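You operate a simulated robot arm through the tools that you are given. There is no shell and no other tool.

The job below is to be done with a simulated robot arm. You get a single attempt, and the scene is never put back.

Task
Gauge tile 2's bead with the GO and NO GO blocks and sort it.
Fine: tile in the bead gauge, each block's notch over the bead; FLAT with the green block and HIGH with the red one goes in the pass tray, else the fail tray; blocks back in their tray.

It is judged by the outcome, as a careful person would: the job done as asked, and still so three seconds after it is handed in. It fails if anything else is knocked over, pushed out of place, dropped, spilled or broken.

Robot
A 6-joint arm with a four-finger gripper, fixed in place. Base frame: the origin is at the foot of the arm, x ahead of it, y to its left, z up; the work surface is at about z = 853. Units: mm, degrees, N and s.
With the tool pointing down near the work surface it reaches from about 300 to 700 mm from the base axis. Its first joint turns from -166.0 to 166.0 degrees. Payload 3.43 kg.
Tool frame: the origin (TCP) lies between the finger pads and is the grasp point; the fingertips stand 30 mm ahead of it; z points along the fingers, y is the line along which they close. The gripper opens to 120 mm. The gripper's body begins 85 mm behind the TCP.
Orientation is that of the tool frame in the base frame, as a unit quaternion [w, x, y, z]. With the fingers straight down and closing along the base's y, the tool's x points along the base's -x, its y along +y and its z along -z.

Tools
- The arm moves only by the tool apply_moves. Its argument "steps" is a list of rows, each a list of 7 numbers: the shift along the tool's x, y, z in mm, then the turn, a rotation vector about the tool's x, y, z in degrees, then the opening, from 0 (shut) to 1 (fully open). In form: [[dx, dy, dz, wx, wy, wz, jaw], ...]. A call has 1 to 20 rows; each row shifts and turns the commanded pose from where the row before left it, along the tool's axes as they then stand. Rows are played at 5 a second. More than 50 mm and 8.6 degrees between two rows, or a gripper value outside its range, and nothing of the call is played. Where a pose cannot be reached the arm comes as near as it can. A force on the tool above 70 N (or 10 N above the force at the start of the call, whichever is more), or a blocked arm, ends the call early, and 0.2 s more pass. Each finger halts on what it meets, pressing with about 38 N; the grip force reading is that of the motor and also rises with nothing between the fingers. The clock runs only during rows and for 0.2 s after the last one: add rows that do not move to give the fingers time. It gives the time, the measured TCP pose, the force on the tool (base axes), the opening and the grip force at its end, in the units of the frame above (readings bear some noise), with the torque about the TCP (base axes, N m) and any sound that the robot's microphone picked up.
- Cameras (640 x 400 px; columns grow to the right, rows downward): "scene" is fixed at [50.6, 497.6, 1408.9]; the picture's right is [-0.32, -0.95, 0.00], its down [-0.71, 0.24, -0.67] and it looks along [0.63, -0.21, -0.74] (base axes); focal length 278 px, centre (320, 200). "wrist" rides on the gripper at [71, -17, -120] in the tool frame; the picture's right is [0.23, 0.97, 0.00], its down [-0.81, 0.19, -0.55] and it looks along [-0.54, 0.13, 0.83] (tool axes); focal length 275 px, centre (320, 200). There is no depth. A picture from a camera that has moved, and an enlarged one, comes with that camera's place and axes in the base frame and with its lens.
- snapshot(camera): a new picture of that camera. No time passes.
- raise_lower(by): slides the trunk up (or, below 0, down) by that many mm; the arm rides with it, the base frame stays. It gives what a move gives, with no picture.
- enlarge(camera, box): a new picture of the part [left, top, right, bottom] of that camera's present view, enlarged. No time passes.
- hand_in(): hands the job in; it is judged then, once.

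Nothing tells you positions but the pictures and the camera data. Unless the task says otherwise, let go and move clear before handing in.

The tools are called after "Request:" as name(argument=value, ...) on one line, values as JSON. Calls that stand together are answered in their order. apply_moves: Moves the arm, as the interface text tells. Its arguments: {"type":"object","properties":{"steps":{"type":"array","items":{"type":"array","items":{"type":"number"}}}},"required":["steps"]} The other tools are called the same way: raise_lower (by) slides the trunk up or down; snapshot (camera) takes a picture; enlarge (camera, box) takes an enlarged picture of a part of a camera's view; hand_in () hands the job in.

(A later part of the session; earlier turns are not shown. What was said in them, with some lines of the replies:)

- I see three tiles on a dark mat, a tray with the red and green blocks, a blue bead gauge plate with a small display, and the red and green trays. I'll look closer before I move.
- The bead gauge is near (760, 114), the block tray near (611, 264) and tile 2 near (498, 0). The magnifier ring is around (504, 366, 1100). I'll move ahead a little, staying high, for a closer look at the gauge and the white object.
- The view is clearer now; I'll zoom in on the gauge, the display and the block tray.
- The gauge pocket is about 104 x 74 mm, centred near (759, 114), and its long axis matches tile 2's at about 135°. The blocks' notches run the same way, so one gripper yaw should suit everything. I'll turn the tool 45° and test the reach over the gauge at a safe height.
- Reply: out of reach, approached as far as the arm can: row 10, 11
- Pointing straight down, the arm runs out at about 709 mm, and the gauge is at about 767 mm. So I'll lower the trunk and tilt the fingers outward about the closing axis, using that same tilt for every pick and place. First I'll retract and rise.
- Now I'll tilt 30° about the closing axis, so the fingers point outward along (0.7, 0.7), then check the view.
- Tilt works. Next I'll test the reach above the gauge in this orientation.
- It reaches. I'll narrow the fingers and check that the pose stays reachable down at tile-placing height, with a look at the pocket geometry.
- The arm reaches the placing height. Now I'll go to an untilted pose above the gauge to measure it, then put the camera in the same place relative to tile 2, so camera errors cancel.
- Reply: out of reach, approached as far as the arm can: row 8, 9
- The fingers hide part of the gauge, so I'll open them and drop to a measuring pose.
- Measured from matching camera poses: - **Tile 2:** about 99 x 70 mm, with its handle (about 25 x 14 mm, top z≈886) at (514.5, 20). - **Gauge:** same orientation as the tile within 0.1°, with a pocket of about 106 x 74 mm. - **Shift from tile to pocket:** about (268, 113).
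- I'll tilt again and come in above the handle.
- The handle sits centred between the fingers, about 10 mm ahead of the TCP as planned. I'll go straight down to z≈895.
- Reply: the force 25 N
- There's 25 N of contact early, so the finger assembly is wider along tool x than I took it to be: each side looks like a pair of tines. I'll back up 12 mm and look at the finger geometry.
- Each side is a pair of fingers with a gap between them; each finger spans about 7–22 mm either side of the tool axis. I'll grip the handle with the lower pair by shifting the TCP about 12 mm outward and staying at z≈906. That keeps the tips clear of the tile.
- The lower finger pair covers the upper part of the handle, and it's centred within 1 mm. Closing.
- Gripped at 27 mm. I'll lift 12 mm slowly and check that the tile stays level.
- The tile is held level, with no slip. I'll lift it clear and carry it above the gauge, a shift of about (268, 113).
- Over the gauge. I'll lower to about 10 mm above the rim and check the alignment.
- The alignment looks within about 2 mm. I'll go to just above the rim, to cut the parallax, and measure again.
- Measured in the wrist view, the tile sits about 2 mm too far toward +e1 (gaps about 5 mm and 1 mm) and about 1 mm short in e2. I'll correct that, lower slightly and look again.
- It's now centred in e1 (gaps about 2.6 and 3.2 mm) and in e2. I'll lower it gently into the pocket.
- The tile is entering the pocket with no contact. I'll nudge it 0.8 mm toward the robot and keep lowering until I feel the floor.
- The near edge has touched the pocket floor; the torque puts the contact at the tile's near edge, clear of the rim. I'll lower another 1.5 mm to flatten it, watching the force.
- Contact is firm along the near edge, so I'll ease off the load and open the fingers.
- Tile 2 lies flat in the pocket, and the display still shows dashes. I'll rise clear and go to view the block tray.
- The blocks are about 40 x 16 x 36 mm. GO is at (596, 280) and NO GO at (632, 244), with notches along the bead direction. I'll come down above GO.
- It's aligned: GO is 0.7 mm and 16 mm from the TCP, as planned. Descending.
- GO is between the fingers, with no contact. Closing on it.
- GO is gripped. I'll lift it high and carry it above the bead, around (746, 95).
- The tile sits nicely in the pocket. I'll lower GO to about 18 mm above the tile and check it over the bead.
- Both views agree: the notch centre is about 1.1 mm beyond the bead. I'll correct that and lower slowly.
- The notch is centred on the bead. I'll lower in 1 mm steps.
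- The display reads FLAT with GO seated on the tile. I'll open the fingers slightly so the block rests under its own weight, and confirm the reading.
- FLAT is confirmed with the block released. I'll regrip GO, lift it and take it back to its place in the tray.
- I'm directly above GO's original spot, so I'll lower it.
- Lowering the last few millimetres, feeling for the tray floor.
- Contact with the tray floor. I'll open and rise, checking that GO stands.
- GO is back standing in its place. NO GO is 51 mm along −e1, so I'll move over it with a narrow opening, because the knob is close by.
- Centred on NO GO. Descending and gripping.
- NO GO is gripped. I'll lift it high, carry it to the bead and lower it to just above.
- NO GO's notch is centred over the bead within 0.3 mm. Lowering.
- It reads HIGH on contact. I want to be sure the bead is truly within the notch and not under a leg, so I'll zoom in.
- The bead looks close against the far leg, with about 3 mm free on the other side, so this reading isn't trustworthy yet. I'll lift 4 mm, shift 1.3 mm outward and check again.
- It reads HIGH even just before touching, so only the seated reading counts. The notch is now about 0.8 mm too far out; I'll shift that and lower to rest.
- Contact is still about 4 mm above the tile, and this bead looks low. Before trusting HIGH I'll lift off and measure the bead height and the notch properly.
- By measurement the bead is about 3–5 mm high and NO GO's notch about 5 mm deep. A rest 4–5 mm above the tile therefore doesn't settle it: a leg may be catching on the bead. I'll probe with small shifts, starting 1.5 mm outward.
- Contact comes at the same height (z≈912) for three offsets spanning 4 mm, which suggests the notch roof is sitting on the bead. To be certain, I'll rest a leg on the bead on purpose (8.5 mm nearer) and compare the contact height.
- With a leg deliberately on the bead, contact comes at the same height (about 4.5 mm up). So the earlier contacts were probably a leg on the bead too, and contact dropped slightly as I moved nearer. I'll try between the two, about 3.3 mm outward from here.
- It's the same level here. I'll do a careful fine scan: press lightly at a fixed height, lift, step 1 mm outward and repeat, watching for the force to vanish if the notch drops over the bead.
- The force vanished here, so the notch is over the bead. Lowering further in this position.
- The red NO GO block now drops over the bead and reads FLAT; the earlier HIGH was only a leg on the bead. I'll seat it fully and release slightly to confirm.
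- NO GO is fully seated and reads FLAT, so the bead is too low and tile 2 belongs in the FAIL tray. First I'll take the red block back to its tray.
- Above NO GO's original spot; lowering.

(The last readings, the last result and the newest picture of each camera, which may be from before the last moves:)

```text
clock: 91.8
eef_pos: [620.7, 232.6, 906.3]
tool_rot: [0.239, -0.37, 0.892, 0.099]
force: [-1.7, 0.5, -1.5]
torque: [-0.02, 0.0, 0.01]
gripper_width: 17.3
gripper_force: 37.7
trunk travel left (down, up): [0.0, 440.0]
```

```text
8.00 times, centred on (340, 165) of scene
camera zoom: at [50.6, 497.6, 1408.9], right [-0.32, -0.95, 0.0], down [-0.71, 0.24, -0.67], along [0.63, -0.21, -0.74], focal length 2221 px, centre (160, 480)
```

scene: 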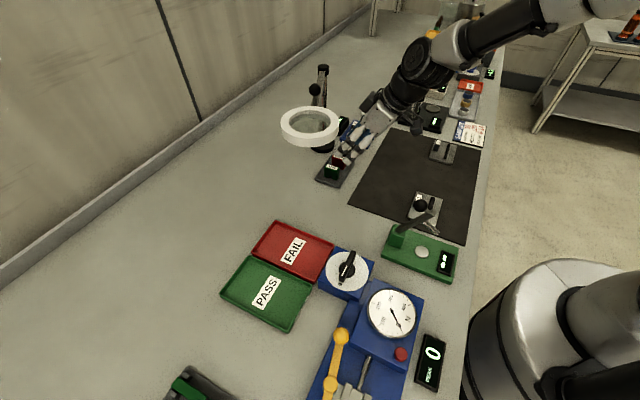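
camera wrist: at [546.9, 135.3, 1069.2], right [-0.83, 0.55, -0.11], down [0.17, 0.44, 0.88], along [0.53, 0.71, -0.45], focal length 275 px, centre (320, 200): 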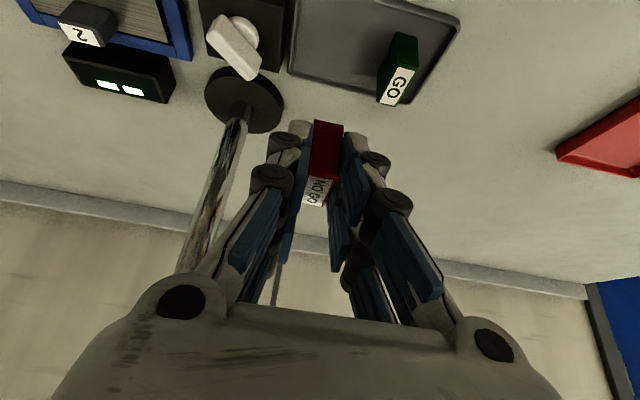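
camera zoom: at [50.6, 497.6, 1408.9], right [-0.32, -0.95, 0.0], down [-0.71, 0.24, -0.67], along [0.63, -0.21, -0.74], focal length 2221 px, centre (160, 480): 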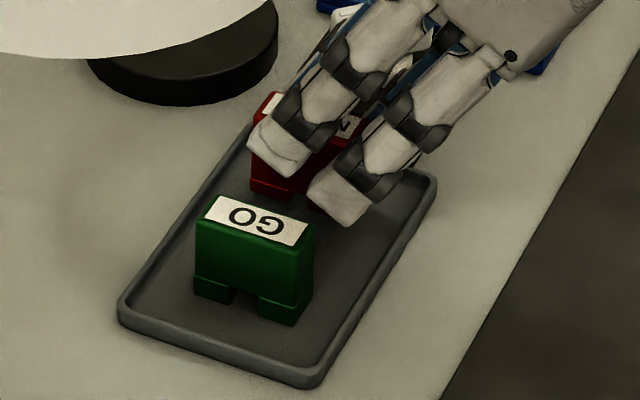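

Request:
apply_moves(steps=[[1, 0, 1.73, 0, 0, 0, 0.02], [1, 0, 1.73, 0, 0, 0, 0.02], [1, 0, 1.73, 0, 0, 0, 0.02], [0.5, 0, 0.866, 0, 0, 0, 0.02], [0, 0, 0, 0, 0, 0, 0.02]])

Request:
apply_moves(steps=[[0.5, 0, 0.866, 0, 0, 0, 0.02], [0, 0, 0, 0, 0, 0, 0.02], [0, 0, 0, 0, 0, 0, 0.02]])

```text
clock: 93.0
eef_pos: [620.8, 232.8, 900.4]
tool_rot: [0.239, -0.37, 0.892, 0.099]
force: [-0.2, 0.4, -1.0]
torque: [-0.02, 0.0, -0.01]
gripper_width: 17.2
gripper_force: 37.9
trunk travel left (down, up): [0.0, 440.0]
```

```text
clock: 93.8
eef_pos: [621.6, 232.5, 899.4]
tool_rot: [0.239, -0.369, 0.893, 0.099]
force: [-0.1, -0.1, 0.3]
torque: [-0.01, -0.01, -0.01]
gripper_width: 17.5
gripper_force: 37.7
trunk travel left (down, up): [0.0, 440.0]
```

Request:
apply_moves(steps=[[0.4, 0, 0.7, 0, 0, 0, 0.02], [0, 0, 0, 0, 0, 0, 0.02], [0, 0, 0, 0, 0, 0, 0.02]])

Request:
apply_moves(steps=[[0.4, 0, 0.7, 0, 0, 0, 0.02], [0, 0, 0, 0, 0, 0, 0.02], [0, 0, 0, 0, 0, 0, 0.02]])

```text
clock: 94.5
eef_pos: [621.1, 231.3, 898.7]
tool_rot: [0.239, -0.37, 0.892, 0.099]
force: [0.2, 0.1, -0.9]
torque: [0.01, 0.0, -0.01]
gripper_width: 17.6
gripper_force: 38.3
trunk travel left (down, up): [0.0, 440.0]
```

```text
clock: 95.3
eef_pos: [619.6, 232.2, 898.0]
tool_rot: [0.239, -0.37, 0.892, 0.099]
force: [0.1, -0.2, 0.1]
torque: [-0.01, 0.02, 0.02]
gripper_width: 17.3
gripper_force: 38.3
trunk travel left (down, up): [0.0, 440.0]
```

Request:
apply_moves(steps=[[0.4, 0, 0.7, 0, 0, 0, 0.02], [0, 0, 0, 0, 0, 0, 0.02], [0, 0, 0, 0, 0, 0, 0.02]])

Request:
enlarge(camera="scene", box=[315, 140, 365, 190])

```text
clock: 96.2
eef_pos: [620.9, 232.9, 896.7]
tool_rot: [0.24, -0.37, 0.892, 0.1]
force: [-0.3, -1.5, 4.0]
torque: [-0.01, -0.02, 0.02]
gripper_width: 17.5
gripper_force: 38.1
trunk travel left (down, up): [0.0, 440.0]
```

```text
8.00 times, centred on (340, 165) of scene
camera zoom: at [50.6, 497.6, 1408.9], right [-0.32, -0.95, 0.0], down [-0.71, 0.24, -0.67], along [0.63, -0.21, -0.74], focal length 2221 px, centre (160, 480)
```

zoom: 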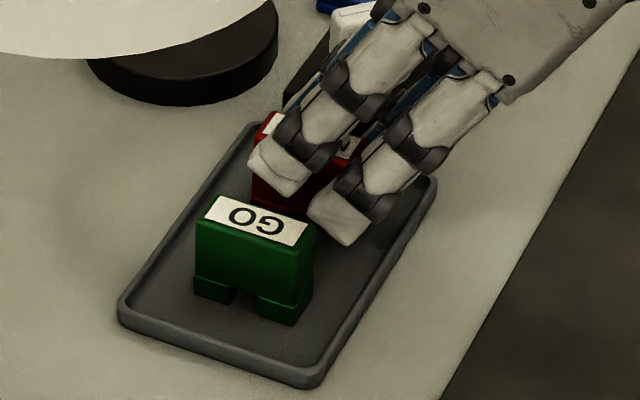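

The block has touched the tray floor. Releasing and rising straight up.

Request:
apply_moves(steps=[[0, 0, 0, 0, 0, 0, 0.15], [0, 0, 0, 0, 0, 0, 0.22], [0, 0, 0, 0, 0, 0, 0.22], [-5, 0, -8.66, 0, 0, 0, 0.22], [-10, 0, -17.3, 0, 0, 0, 0.22], [-12.5, 0, -21.65, 0, 0, 0, 0.22], [-15, 0, -26, 0, 0, 0, 0.22], [0, 0, 0, 0, 0, 0, 0.22]])

Request:
enlarge(camera="wrist", box=[180, 0, 420, 150])

Request:
enlarge(camera="scene", box=[310, 110, 380, 190])

```text
clock: 98.0
eef_pos: [620.4, 232.9, 982.2]
tool_rot: [0.239, -0.37, 0.892, 0.099]
force: [0.0, -0.1, 0.4]
torque: [-0.03, 0.0, 0.01]
gripper_width: 26.3
gripper_force: 0.0
trunk travel left (down, up): [0.0, 440.0]
```

```text
2.67 times, centred on (300, 75) of wrist
camera zoom: at [546.7, 135.0, 1051.6], right [-0.83, 0.55, -0.11], down [0.17, 0.44, 0.88], along [0.53, 0.71, -0.45], focal length 734 px, centre (373, 533)
```

zoom: 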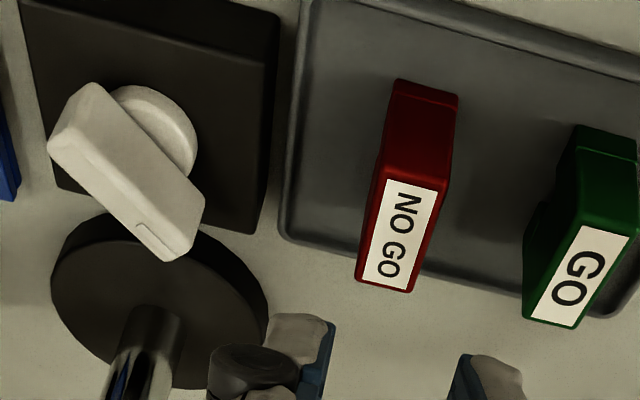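

```text
5.00 times, centred on (345, 150) of scene
camera zoom: at [50.6, 497.6, 1408.9], right [-0.32, -0.95, 0.0], down [-0.71, 0.24, -0.67], along [0.63, -0.21, -0.74], focal length 1388 px, centre (195, 450)
```

zoom: 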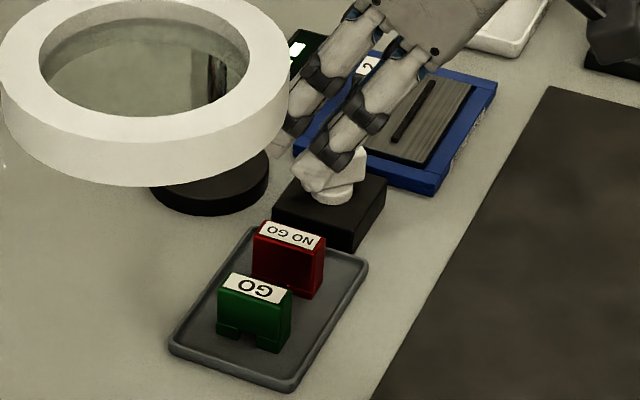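

Both blocks are back in the tray. Now I'll go and fetch tile 2 from the gauge.

Request:
apply_moves(steps=[[-4.8, -23.24, 2.77, 0, 0, 0, 0.4], [-4.8, -23.24, 2.77, 0, 0, 0, 0.4], [-4.8, -23.24, 2.77, 0, 0, 0, 0.4], [-4.8, -23.24, 2.77, 0, 0, 0, 0.4], [-4.8, -23.24, 2.77, 0, 0, 0, 0.4], [-4.8, -23.24, 2.77, 0, 0, 0, 0.4], [-4.8, -23.24, 2.77, 0, 0, 0, 0.4], [-4.8, -23.24, 2.77, 0, 0, 0, 0.4], [0, 0, 0, 0, 0, 0, 0.4], [10, 0, 17.3, 0, 0, 0, 0.4], [10, 0, 17.3, 0, 0, 0, 0.4], [0, 0, 0, 0, 0, 0, 0.4]])

Request:
enlarge(camera="wrist", box=[180, 0, 480, 190])

Request:
enlarge(camera="scene", box=[335, 90, 395, 160])

```text
clock: 100.5
eef_pos: [782.0, 132.2, 940.9]
tool_rot: [0.239, -0.37, 0.892, 0.099]
force: [0.5, 0.2, 0.1]
torque: [-0.02, 0.0, 0.04]
gripper_width: 48.2
gripper_force: 0.2
trunk travel left (down, up): [0.0, 440.0]
```

```text
2.11 times, centred on (330, 95) of wrist
camera zoom: at [710.0, 34.6, 1010.4], right [-0.83, 0.55, -0.12], down [0.17, 0.44, 0.88], along [0.53, 0.71, -0.45], focal length 580 px, centre (299, 421)
```

zoom: 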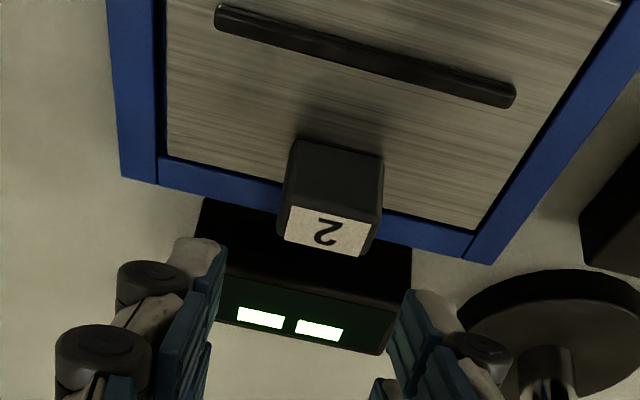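

```text
5.71 times, centred on (365, 125) of scene
camera zoom: at [50.6, 497.6, 1408.9], right [-0.32, -0.95, 0.0], down [-0.71, 0.24, -0.67], along [0.63, -0.21, -0.74], focal length 1586 px, centre (63, 629)
```

zoom: 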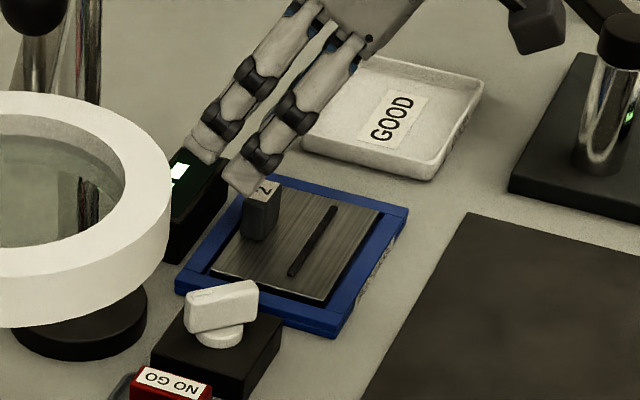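

The handle is centred within about 1 mm. I'll descend and grip it.

Request:
apply_moves(steps=[[5.5, 0.3, 9.53, 0, 0, 0, 0.4], [5.5, 0.3, 9.53, 0, 0, 0, 0.4], [5.4, 0.2, 9.4, 0, 0, 0, 0.4], [0, 0, 0, 0, 0, 0, 0.4]])

Request:
enlarge(camera="wrist", box=[180, 20, 480, 210])

```text
clock: 101.5
eef_pos: [783.5, 132.5, 908.8]
tool_rot: [0.239, -0.369, 0.893, 0.099]
force: [0.8, 0.4, 0.2]
torque: [-0.01, -0.01, -0.01]
gripper_width: 47.9
gripper_force: 0.0
trunk travel left (down, up): [0.0, 440.0]
```

```text
2.11 times, centred on (330, 115) of wrist
camera zoom: at [709.5, 35.2, 977.5], right [-0.83, 0.55, -0.12], down [0.17, 0.44, 0.88], along [0.53, 0.71, -0.45], focal length 580 px, centre (299, 379)
```

zoom: 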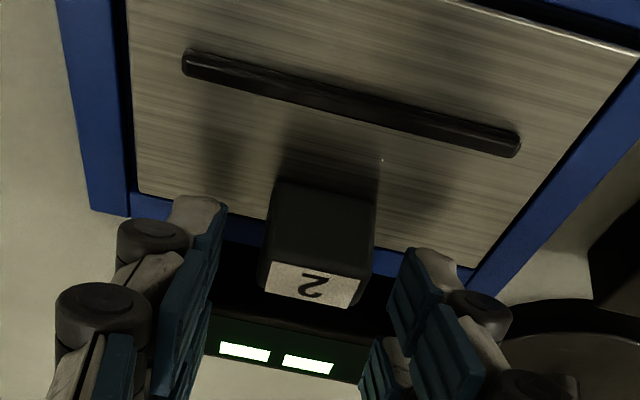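

The pose matches the one used at release. I'll close on the handle and lift the tile slowly out of the pocket.

Request:
apply_moves(steps=[[0, 0, 0, 0, 0, 0, 0.1], [0, 0, 0, 0, 0, 0, 0.1], [0, 0, 0, 0, 0, 0, 0.1], [0, 0, 0, 0, 0, 0, 0.1], [-1.5, 0, -2.6, 0, 0, 0, 0.1], [-1.5, 0, -2.6, 0, 0, 0, 0.1], [-1.5, 0, -2.6, 0, 0, 0, 0.1], [-1.5, 0, -2.6, 0, 0, 0, 0.1], [0, 0, 0, 0, 0, 0, 0.1]])

Request:
enlarge(camera="wrist", box=[180, 20, 480, 210])

Request:
enlarge(camera="scene", box=[335, 90, 395, 160])

```text
clock: 103.5
eef_pos: [782.4, 133.6, 920.3]
tool_rot: [0.239, -0.369, 0.893, 0.099]
force: [0.6, -0.3, -3.0]
torque: [0.05, -0.03, 0.02]
gripper_width: 27.4
gripper_force: 38.2
trunk travel left (down, up): [0.0, 440.0]
```

```text
2.11 times, centred on (330, 115) of wrist
camera zoom: at [709.7, 35.2, 989.7], right [-0.83, 0.55, -0.11], down [0.17, 0.44, 0.88], along [0.53, 0.71, -0.45], focal length 580 px, centre (299, 379)
```

zoom: 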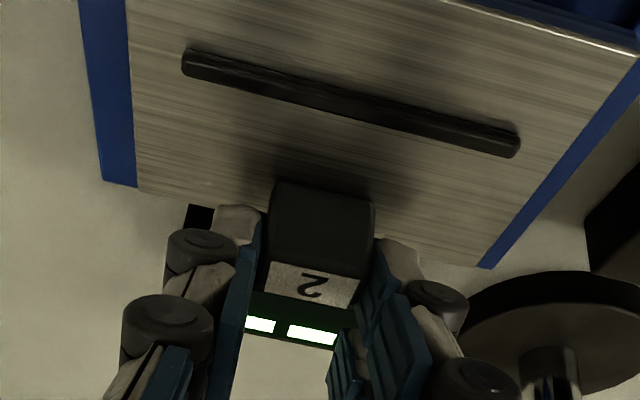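

```text
5.71 times, centred on (365, 125) of scene
camera zoom: at [50.6, 497.6, 1408.9], right [-0.32, -0.95, 0.0], down [-0.71, 0.24, -0.67], along [0.63, -0.21, -0.74], focal length 1586 px, centre (63, 629)
```

zoom: 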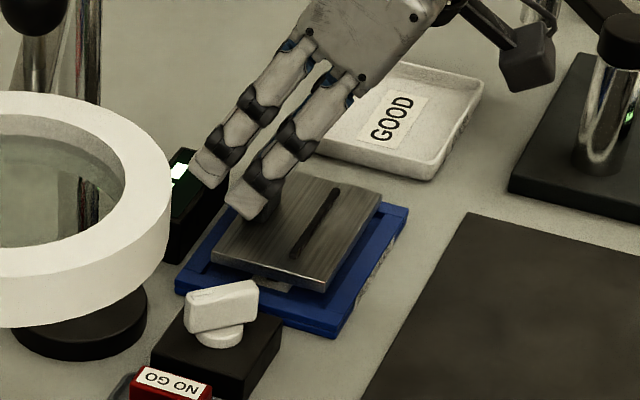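

The tile is out, level and secure. I'll lift it high and retract over the mat, where there is room to turn it.

Request:
apply_moves(steps=[[-10, 0, -17.3, 0, 0, 0, 0.1], [-10, 0, -17.3, 0, 0, 0, 0.1], [-12.5, 0, -21.65, 0, 0, 0, 0.1], [-12.5, 0, -21.65, 0, 0, 0, 0.1], [16.4, 9.16, -10.6, 0, 0, 0, 0.1], [16.4, 9.16, -10.6, 0, 0, 0, 0.1], [16.4, 9.16, -10.6, 0, 0, 0, 0.1], [16.4, 9.16, -10.6, 0, 0, 0, 0.1], [16.4, 9.16, -10.6, 0, 0, 0, 0.1], [16.4, 9.16, -10.6, 0, 0, 0, 0.1], [16.4, 9.16, -10.6, 0, 0, 0, 0.1], [16.4, 9.16, -10.6, 0, 0, 0, 0.1], [16.4, 9.16, -10.6, 0, 0, 0, 0.1], [16.4, 9.16, -10.6, 0, 0, 0, 0.1], [0, 0, 0, 0, 0, 0, 0.1], [0, 0, 0, 0, 0, 0, 0.1]])

Request:
snapshot(camera="wrist")

Request:
snapshot(camera="scene")

```text
clock: 107.0
eef_pos: [579.1, 60.6, 1019.3]
tool_rot: [0.239, -0.369, 0.893, 0.099]
force: [0.5, -0.3, -2.0]
torque: [0.05, -0.06, 0.0]
gripper_width: 27.8
gripper_force: 38.0
trunk travel left (down, up): [0.0, 440.0]
```

```text
taken
camera wrist: at [506.4, -37.2, 1089.2], right [-0.83, 0.55, -0.11], down [0.17, 0.44, 0.88], along [0.53, 0.71, -0.45], focal length 275 px, centre (320, 200)
```

wrist: 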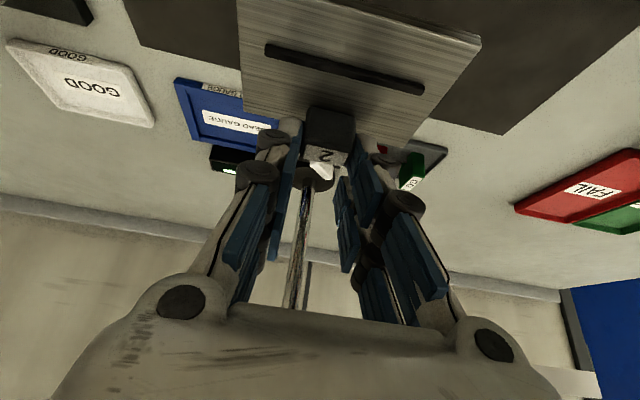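

```text
taken
```

scene: 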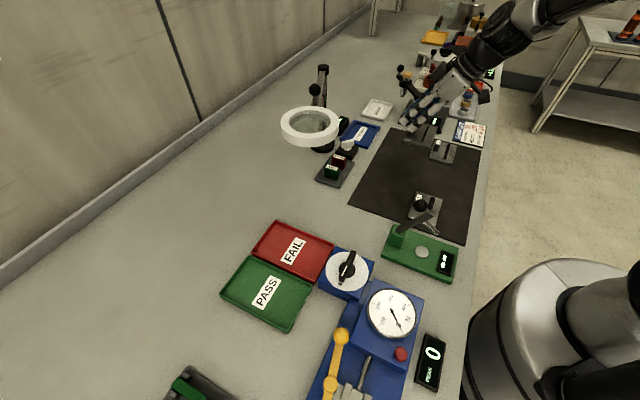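

Now I'll turn the tile 90° clockwise about the vertical, so its long side lies along the FAIL tray's long side. First a part turn to check.

Request:
apply_moves(steps=[[0, 0, 0, 4.09, 0, 7.085, 0.1], [0, 0, 0, 4.09, 0, 7.085, 0.1], [0, 0, 0, 4.09, 0, 7.085, 0.1], [0, 0, 0, 0, 0, 0, 0.1]])

Request:
enlarge(camera="scene", box=[370, 40, 510, 180])

```text
clock: 108.0
eef_pos: [580.9, 59.7, 1020.4]
tool_rot: [0.255, -0.171, 0.951, 0.046]
force: [-0.6, 0.6, -3.2]
torque: [0.0, -0.07, 0.04]
gripper_width: 27.4
gripper_force: 37.8
trunk travel left (down, up): [0.0, 440.0]
```

```text
2.86 times, centred on (440, 110) of scene
camera zoom: at [50.6, 497.6, 1408.9], right [-0.32, -0.95, 0.0], down [-0.71, 0.24, -0.67], along [0.63, -0.21, -0.74], focal length 793 px, centre (-23, 457)
```

zoom: 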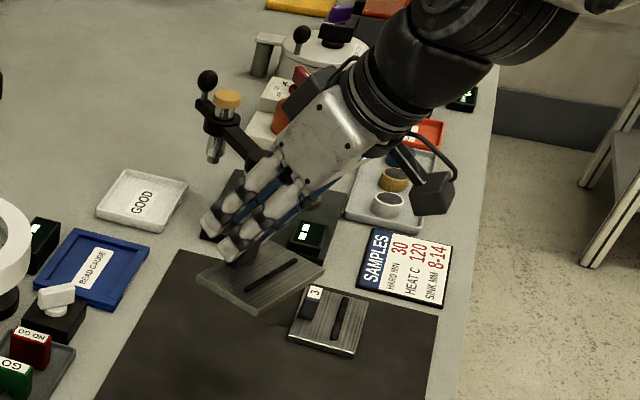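

Request:
apply_moves(steps=[[0, 0, 0, 4.09, 0, 7.085, 0.1], [0, 0, 0, 4.09, 0, 7.085, 0.1], [0, 0, 0, 4.09, 0, 7.085, 0.1], [0, 0, 0, 4.09, 0, 7.085, 0.1], [0, 0, 0, 4.09, 0, 7.085, 0.1], [0, 0, 0, 4.09, 0, 7.085, 0.1], [0, 0, 0, 4.09, 0, 7.085, 0.1], [0, 0, 0, 4.09, 0, 7.085, 0.1], [0, 0, 0, 0, 0, 0, 0.1]])

Request:
snapshot(camera="scene")

Request:
snapshot(camera="wrist")

```text
clock: 110.0
eef_pos: [580.0, 60.6, 1019.0]
tool_rot: [0.239, 0.37, 0.892, -0.1]
force: [-0.4, 0.4, -3.3]
torque: [-0.03, -0.03, -0.04]
gripper_width: 27.5
gripper_force: 38.1
trunk travel left (down, up): [0.0, 440.0]
```

```text
taken
```

scene: 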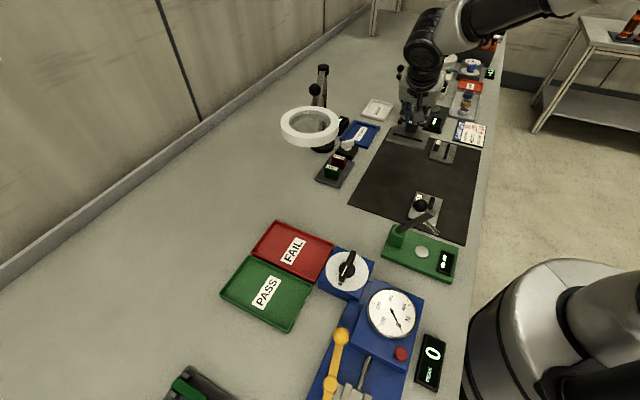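

```text
taken
camera wrist: at [483.0, 135.2, 1089.1], right [0.55, 0.83, -0.12], down [0.44, -0.17, 0.88], along [0.71, -0.54, -0.45], focal length 275 px, centre (320, 200)
```

wrist: 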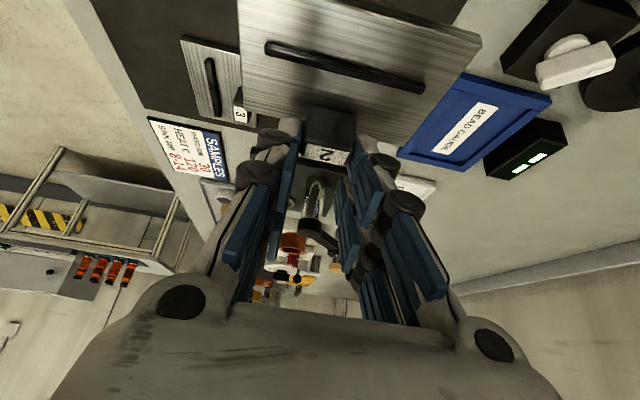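

The tile is turned and still level. I'll raise it and swing it toward the FAIL tray around (391, 449), keeping clear of the magnifier ring.

Request:
apply_moves(steps=[[-20.25, 0, -35.1, 0, 0, 0, 0.1], [-20.25, 0, -35.1, 0, 0, 0, 0.1], [28, 2.0, -16.17, 0, 0, 0, 0.1], [28, 2.0, -16.17, 0, 0, 0, 0.1], [28, 2.0, -16.17, 0, 0, 0, 0.1], [28, 2.0, -16.17, 0, 0, 0, 0.1], [28, 2.0, -16.17, 0, 0, 0, 0.1], [28, 2.0, -16.17, 0, 0, 0, 0.1], [28, 2.0, -16.17, 0, 0, 0, 0.1], [0, 0, 0, 0, 0, 0, 0.1], [0, 0, 0, 0, 0, 0, 0.1]])

Request:
snapshot(camera="scene")

Request:
snapshot(camera="wrist")

```text
clock: 112.3
eef_pos: [429.0, 229.7, 1101.9]
tool_rot: [0.239, 0.369, 0.893, -0.098]
force: [-0.6, 0.0, -3.6]
torque: [-0.09, -0.06, -0.01]
gripper_width: 27.2
gripper_force: 37.9
trunk travel left (down, up): [0.0, 440.0]
```

```text
taken
```

scene: 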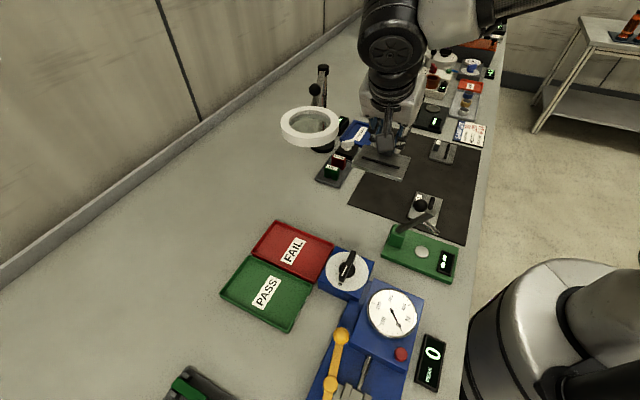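

```text
taken
camera wrist: at [332.7, 305.3, 1170.5], right [0.55, 0.83, -0.12], down [0.44, -0.16, 0.88], along [0.71, -0.53, -0.45], focal length 275 px, centre (320, 200)
```

wrist: 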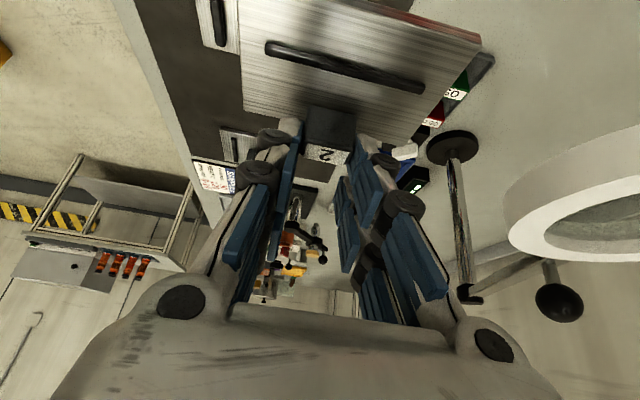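

I'm clear so far. I'll take a wider line (x≈380) past the ring, then come in above the FAIL tray.

Request:
apply_moves(steps=[[15, -17.3, -8.66, 0, 0, 0, 0.1], [15, -17.3, -8.66, 0, 0, 0, 0.1], [20.4, 23.6, -11.8, 0, 0, 0, 0.1], [20.4, 23.6, -11.8, 0, 0, 0, 0.1], [20.4, 23.6, -11.8, 0, 0, 0, 0.1], [20.4, 23.6, -11.8, 0, 0, 0, 0.1], [20.4, 23.6, -11.8, 0, 0, 0, 0.1], [20.4, 23.6, -11.8, 0, 0, 0, 0.1], [0, 0, 0, 0, 0, 0, 0.1], [0, 0, 0, 0, 0, 0, 0.1]])

Request:
snapshot(camera="scene")

Request:
snapshot(camera="wrist")

```text
clock: 114.5
eef_pos: [378.3, 430.8, 1102.3]
tool_rot: [0.239, 0.369, 0.893, -0.099]
force: [-0.4, 0.2, -3.5]
torque: [-0.04, -0.06, 0.02]
gripper_width: 27.6
gripper_force: 37.9
trunk travel left (down, up): [0.0, 440.0]
```

```text
taken
```

scene: 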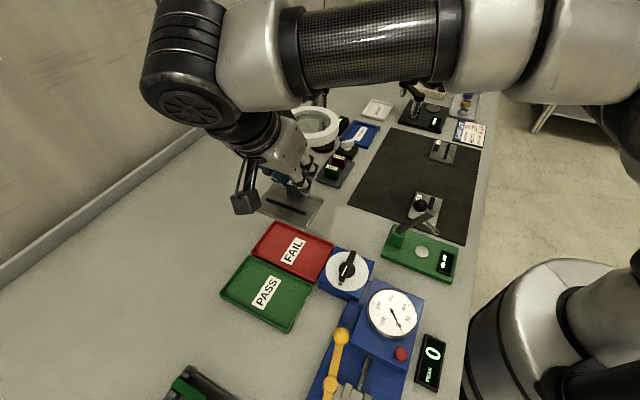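

```text
taken
camera wrist: at [283.0, 505.9, 1170.6], right [0.55, 0.83, -0.12], down [0.44, -0.16, 0.88], along [0.71, -0.53, -0.45], focal length 275 px, centre (320, 200)
```

wrist: 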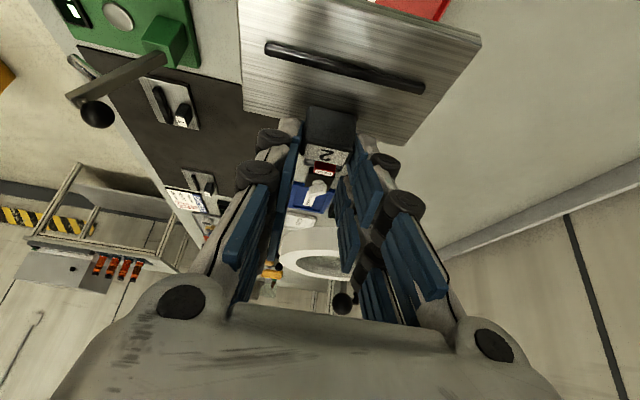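

Over the tray area. I'll descend in steps and shift onto the FAIL tray's centre.

Request:
apply_moves(steps=[[15, 0, 25.97, 0, 0, 0, 0.1], [15, 0, 25.97, 0, 0, 0, 0.1], [15, 0, 25.97, 0, 0, 0, 0.1], [-8.75, 10.45, 5.05, 0, 0, 0, 0.1], [-8.75, 10.45, 5.05, 0, 0, 0, 0.1], [12, 0, 20.8, 0, 0, 0, 0.1], [12, 0, 20.8, 0, 0, 0, 0.1], [0, 0, 0, 0, 0, 0, 0.1], [0, 0, 0, 0, 0, 0, 0.1]])

Request:
snapshot(camera="wrist")

Request:
enlarge(camera="scene", box=[200, 150, 360, 310])

```text
clock: 116.5
eef_pos: [409.8, 429.5, 961.9]
tool_rot: [0.239, 0.369, 0.893, -0.1]
force: [-0.4, -1.0, -2.6]
torque: [-0.06, -0.06, 0.01]
gripper_width: 27.3
gripper_force: 38.4
trunk travel left (down, up): [0.0, 440.0]
```

```text
taken
camera wrist: at [312.7, 505.6, 1031.6], right [0.55, 0.83, -0.12], down [0.44, -0.16, 0.88], along [0.71, -0.53, -0.45], focal length 275 px, centre (320, 200)
```

wrist: 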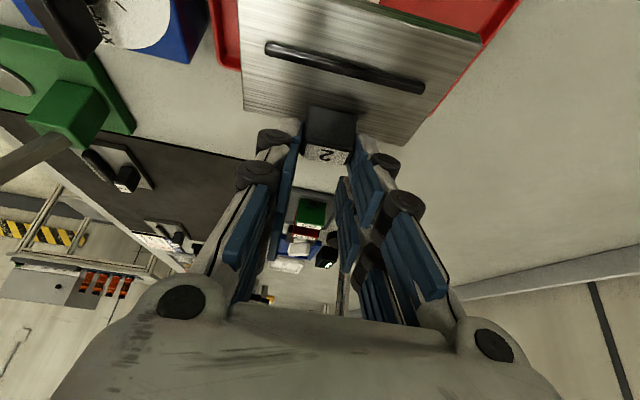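

```text
2.50 times, centred on (280, 230) of scene
camera zoom: at [50.6, 497.6, 1408.9], right [-0.32, -0.95, 0.0], down [-0.71, 0.24, -0.67], along [0.63, -0.21, -0.74], focal length 694 px, centre (420, 125)
```

zoom: 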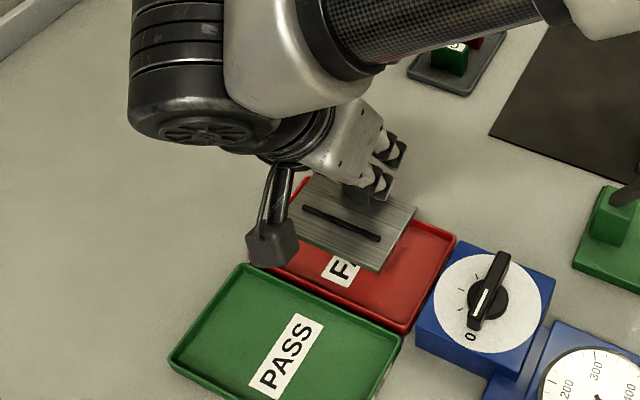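

Request:
apply_moves(steps=[[8, 0, 13.86, 0, 0, 0, 0.1], [8, 0, 13.86, 0, 0, 0, 0.1], [0, 0, 0, 0, 0, 0, 0.1], [0, 0, 0, 0, 0, 0, 0.1]])

Request:
snapshot(camera="wrist")

Request:
enlarge(camera="scene", box=[240, 190, 350, 290])

```text
clock: 117.5
eef_pos: [409.9, 430.5, 929.3]
tool_rot: [0.239, 0.369, 0.893, -0.098]
force: [-0.4, 0.4, -3.4]
torque: [-0.05, -0.05, 0.01]
gripper_width: 27.5
gripper_force: 37.8
trunk travel left (down, up): [0.0, 440.0]
```

```text
taken
camera wrist: at [312.8, 505.1, 999.6], right [0.55, 0.83, -0.12], down [0.44, -0.16, 0.88], along [0.71, -0.53, -0.45], focal length 275 px, centre (320, 200)
```

wrist: 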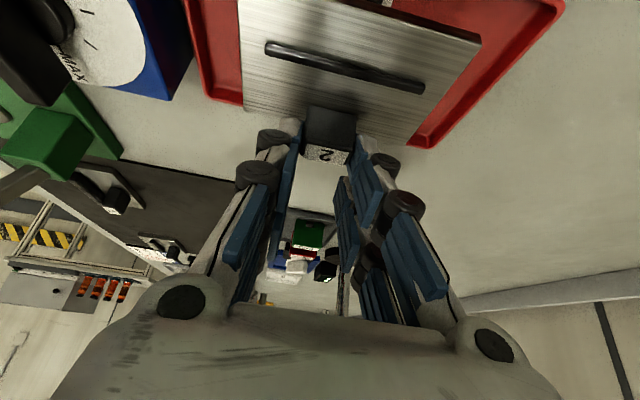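

```text
4.00 times, centred on (295, 240) of scene
camera zoom: at [50.6, 497.6, 1408.9], right [-0.32, -0.95, 0.0], down [-0.71, 0.24, -0.67], along [0.63, -0.21, -0.74], focal length 1110 px, centre (420, 40)
```

zoom: 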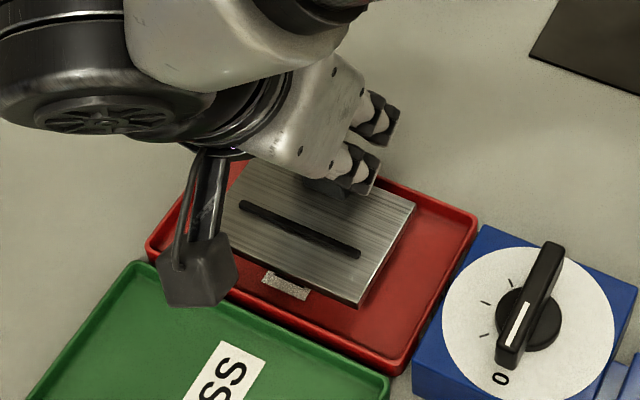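

The tile is centred over the FAIL tray, with about 10–15 mm margin all round. Lowering.

Request:
apply_moves(steps=[[3.5, 0, 6.06, 0, 0, 0, 0.1], [3.5, 0, 6.06, 0, 0, 0, 0.1], [1, 0, 1.73, 0, 0, 0, 0.1], [0, 0, 0, 0, 0, 0, 0.1]])

Request:
apply_moves(steps=[[0.75, 0, 1.3, 0, 0, 0, 0.1], [0.75, 0, 1.3, 0, 0, 0, 0.1], [0, 0, 0, 0, 0, 0, 0.1]])

Request:
enlarge(camera="scene", box=[250, 195, 340, 285])

```text
clock: 118.5
eef_pos: [409.5, 430.4, 914.4]
tool_rot: [0.239, 0.368, 0.893, -0.099]
force: [-0.6, -0.7, -3.1]
torque: [-0.04, -0.06, 0.01]
gripper_width: 27.4
gripper_force: 37.9
trunk travel left (down, up): [0.0, 440.0]
```

```text
clock: 119.3
eef_pos: [410.3, 431.1, 911.7]
tool_rot: [0.239, 0.369, 0.893, -0.098]
force: [0.1, -0.4, -3.7]
torque: [-0.06, -0.08, -0.01]
gripper_width: 27.5
gripper_force: 38.6
trunk travel left (down, up): [0.0, 440.0]
```

```text
4.44 times, centred on (295, 240) of scene
camera zoom: at [50.6, 497.6, 1408.9], right [-0.32, -0.95, 0.0], down [-0.71, 0.24, -0.67], along [0.63, -0.21, -0.74], focal length 1234 px, centre (431, 22)
```

zoom: 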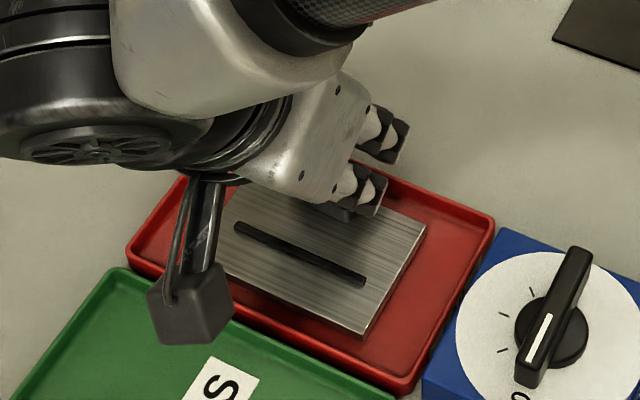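

Request:
apply_moves(steps=[[0.75, 0, 1.3, 0, 0, 0, 0.1], [0.75, 0, 1.3, 0, 0, 0, 0.1], [0, 0, 0, 0, 0, 0, 0.1]])

Request:
apply_moves(steps=[[0.5, 0, 0.87, 0, 0, 0, 0.1], [0.5, 0, 0.87, 0, 0, 0, 0.1], [0, 0, 0, 0, 0, 0, 0.1]])

```text
clock: 120.2
eef_pos: [410.0, 431.0, 909.2]
tool_rot: [0.239, 0.369, 0.893, -0.098]
force: [-0.2, -0.5, -3.4]
torque: [-0.06, -0.06, 0.03]
gripper_width: 27.4
gripper_force: 38.0
trunk travel left (down, up): [0.0, 440.0]
```

```text
clock: 121.0
eef_pos: [409.3, 430.5, 906.7]
tool_rot: [0.239, 0.369, 0.893, -0.099]
force: [0.1, 0.3, -3.1]
torque: [-0.06, -0.03, -0.03]
gripper_width: 27.3
gripper_force: 37.7
trunk travel left (down, up): [0.0, 440.0]
```

Request:
apply_moves(steps=[[0.5, 0, 0.87, 0, 0, 0, 0.1], [0.5, 0, 0.87, 0, 0, 0, 0.1], [0, 0, 0, 0, 0, 0, 0.1]])

Request:
apply_moves(steps=[[0.5, 0, 0.87, 0, 0, 0, 0.1], [0, 0, 0, 0, 0, 0, 0.1], [0, 0, 0, 0, 0, 0, 0.1]])

Request:
enlarge(camera="scene", box=[260, 205, 330, 275])

```text
clock: 121.8
eef_pos: [410.1, 430.9, 908.0]
tool_rot: [0.24, 0.369, 0.893, -0.098]
force: [-1.9, 0.8, 10.3]
torque: [-0.21, 0.08, 0.0]
gripper_width: 27.7
gripper_force: 38.0
trunk travel left (down, up): [0.0, 440.0]
```

```text
clock: 122.5
eef_pos: [410.1, 431.4, 906.5]
tool_rot: [0.24, 0.37, 0.892, -0.098]
force: [0.6, 1.5, 25.3]
torque: [-0.06, -0.04, -0.04]
gripper_width: 27.5
gripper_force: 38.1
trunk travel left (down, up): [0.0, 440.0]
```

```text
5.71 times, centred on (295, 240) of scene
camera zoom: at [50.6, 497.6, 1408.9], right [-0.32, -0.95, 0.0], down [-0.71, 0.24, -0.67], along [0.63, -0.21, -0.74], focal length 1586 px, centre (463, -29)
```

zoom: 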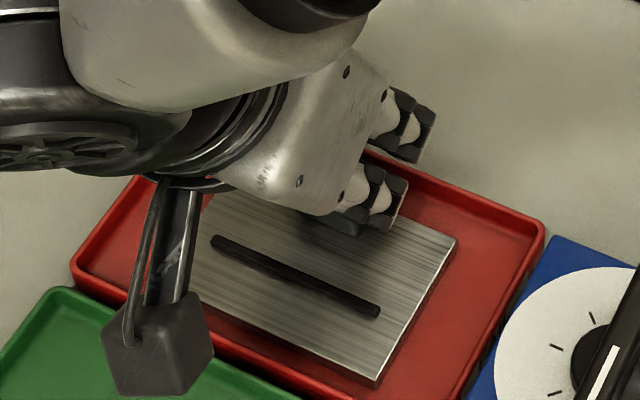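

The tile is flat on the tray floor. I'll ease the load, open the fingers and rise straight up.

Request:
apply_moves(steps=[[-0.9, 0, -1.56, 0, 0, 0, 0.1], [0, 0, 0, 0, 0, 0, 0.2], [0, 0, 0, 0, 0, 0, 0.35], [0, 0, 0, 0, 0, 0, 0.35], [-5, 0, -8.66, 0, 0, 0, 0.35], [-10, 0, -17.3, 0, 0, 0, 0.35], [-12.5, 0, -21.65, 0, 0, 0, 0.35], [-12.5, 0, -21.65, 0, 0, 0, 0.35], [0, 0, 0, 0, 0, 0, 0.35]])

Request:
snapshot(camera="wrist")

Request:
enlarge(camera="scene", box=[220, 180, 350, 310])

```text
clock: 124.5
eef_pos: [410.3, 432.1, 986.1]
tool_rot: [0.238, 0.369, 0.893, -0.1]
force: [0.7, 0.2, 0.7]
torque: [0.01, 0.01, 0.03]
gripper_width: 42.2
gripper_force: 0.1
trunk travel left (down, up): [0.0, 440.0]
```

```text
taken
camera wrist: at [312.3, 506.2, 1055.9], right [0.55, 0.83, -0.12], down [0.44, -0.16, 0.88], along [0.71, -0.53, -0.45], focal length 275 px, centre (320, 200)
```

wrist: 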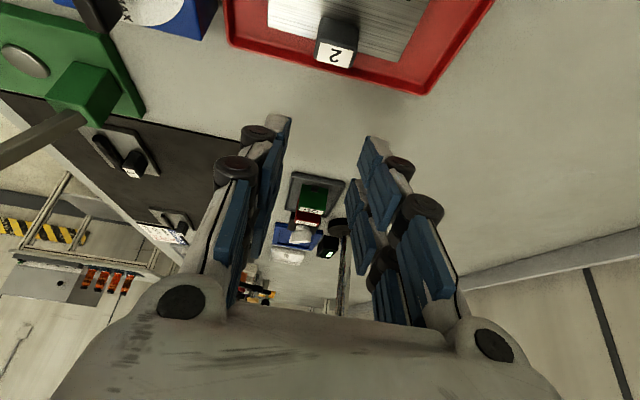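

```text
3.08 times, centred on (285, 245) of scene
camera zoom: at [50.6, 497.6, 1408.9], right [-0.32, -0.95, 0.0], down [-0.71, 0.24, -0.67], along [0.63, -0.21, -0.74], focal length 854 px, centre (428, 62)
```

zoom: 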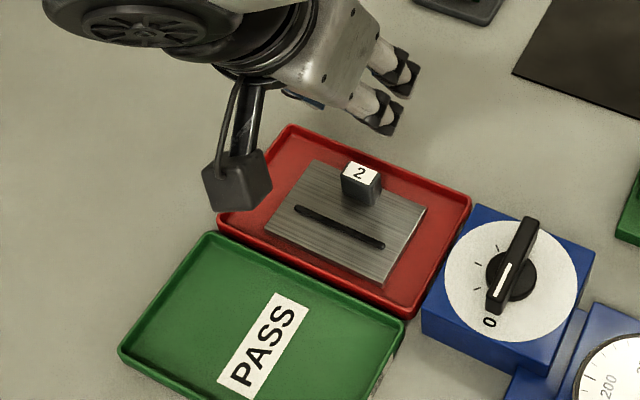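

Tile 2 lies flat in the FAIL tray. I'll move the arm clear the way I came and check everything.

Request:
apply_moves(steps=[[-5.8, -10.6, -31.3, 0, 0, 0, 0.35], [-5.8, -10.6, -31.3, 0, 0, 0, 0.35], [-13.75, 0, -23.8, 0, 0, 0, 0.35], [-13.75, 0, -23.8, 0, 0, 0, 0.35], [-20.4, -23.6, 11.8, 0, 0, 0, 0.35], [-20.4, -23.6, 11.8, 0, 0, 0, 0.35], [-20.4, -23.6, 11.8, 0, 0, 0, 0.35], [-20.4, -23.6, 11.8, 0, 0, 0, 0.35], [-20.4, -23.6, 11.8, 0, 0, 0, 0.35], [-20.4, -23.6, 11.8, 0, 0, 0, 0.35], [0, 0, 0, 0, 0, 0, 0.35]])

Request:
snapshot(camera="scene")

Request:
enlarge(camera="scene", box=[300, 100, 400, 200])

Request:
enlarge(camera="scene", box=[220, 200, 350, 330])

```text
clock: 127.0
eef_pos: [379.5, 230.9, 1101.2]
tool_rot: [0.239, 0.369, 0.893, -0.099]
force: [0.1, 0.1, -0.7]
torque: [0.03, 0.02, 0.0]
gripper_width: 41.9
gripper_force: 0.1
trunk travel left (down, up): [0.0, 440.0]
```

```text
taken
```

scene: 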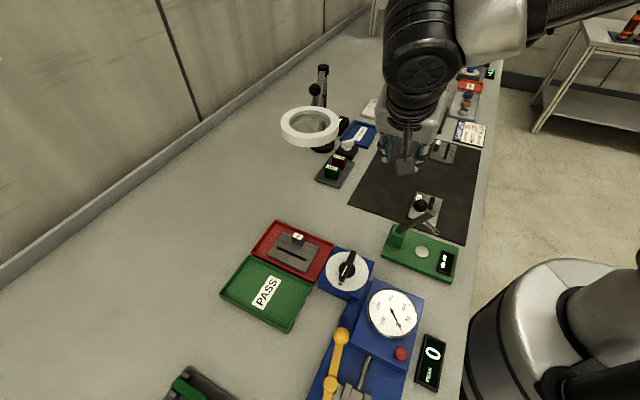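

```text
4.00 times, centred on (350, 150) of scene
camera zoom: at [50.6, 497.6, 1408.9], right [-0.32, -0.95, 0.0], down [-0.71, 0.24, -0.67], along [0.63, -0.21, -0.74], focal length 1110 px, centre (200, 400)
```

zoom: 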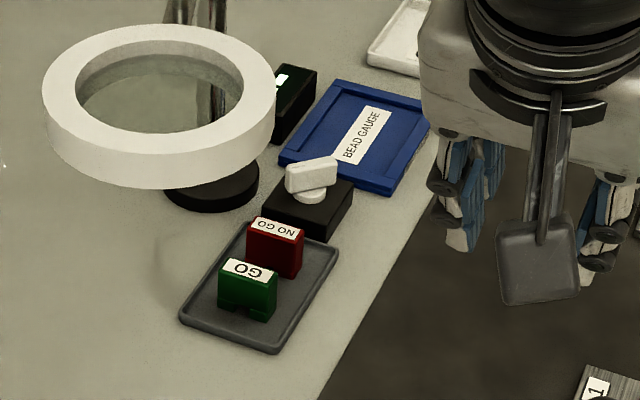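

```text
3.08 times, centred on (285, 265) of scene
camera zoom: at [50.6, 497.6, 1408.9], right [-0.32, -0.95, 0.0], down [-0.71, 0.24, -0.67], along [0.63, -0.21, -0.74], focal length 854 px, centre (428, 0)
```

zoom: 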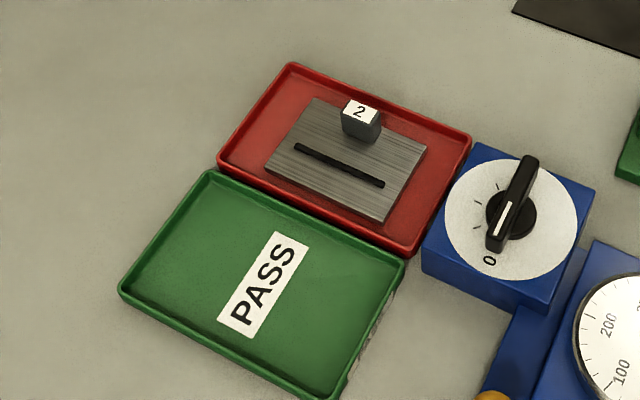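

Tile 2 is in the FAIL tray, both blocks stand in their tray, and nothing else has moved compared with the first pictures. The bead read FLAT with both blocks, so fail is right. The arm is clear, so I'm handing in.

Request:
hand_in()

```text
The job is handed in.
```

Tile 2 failed and is lying flat in the FAIL tray. With each block fully seated over the bead and released, the gauge read FLAT for both the green GO and the red NO GO. A pass needs HIGH with the red one, so the bead is too low.

- **Early HIGH reading:** The red block first read HIGH, but it was resting on the bead with one leg instead of its notch. I re-aligned it until the notch dropped over the bead, and it then read FLAT with the block seated and let go.
- **Blocks and surroundings:** Both blocks are back standing in their tray. The gauge, trays and other items looked unmoved against the first pictures.

The arm had let go and was clear when I handed the job in.
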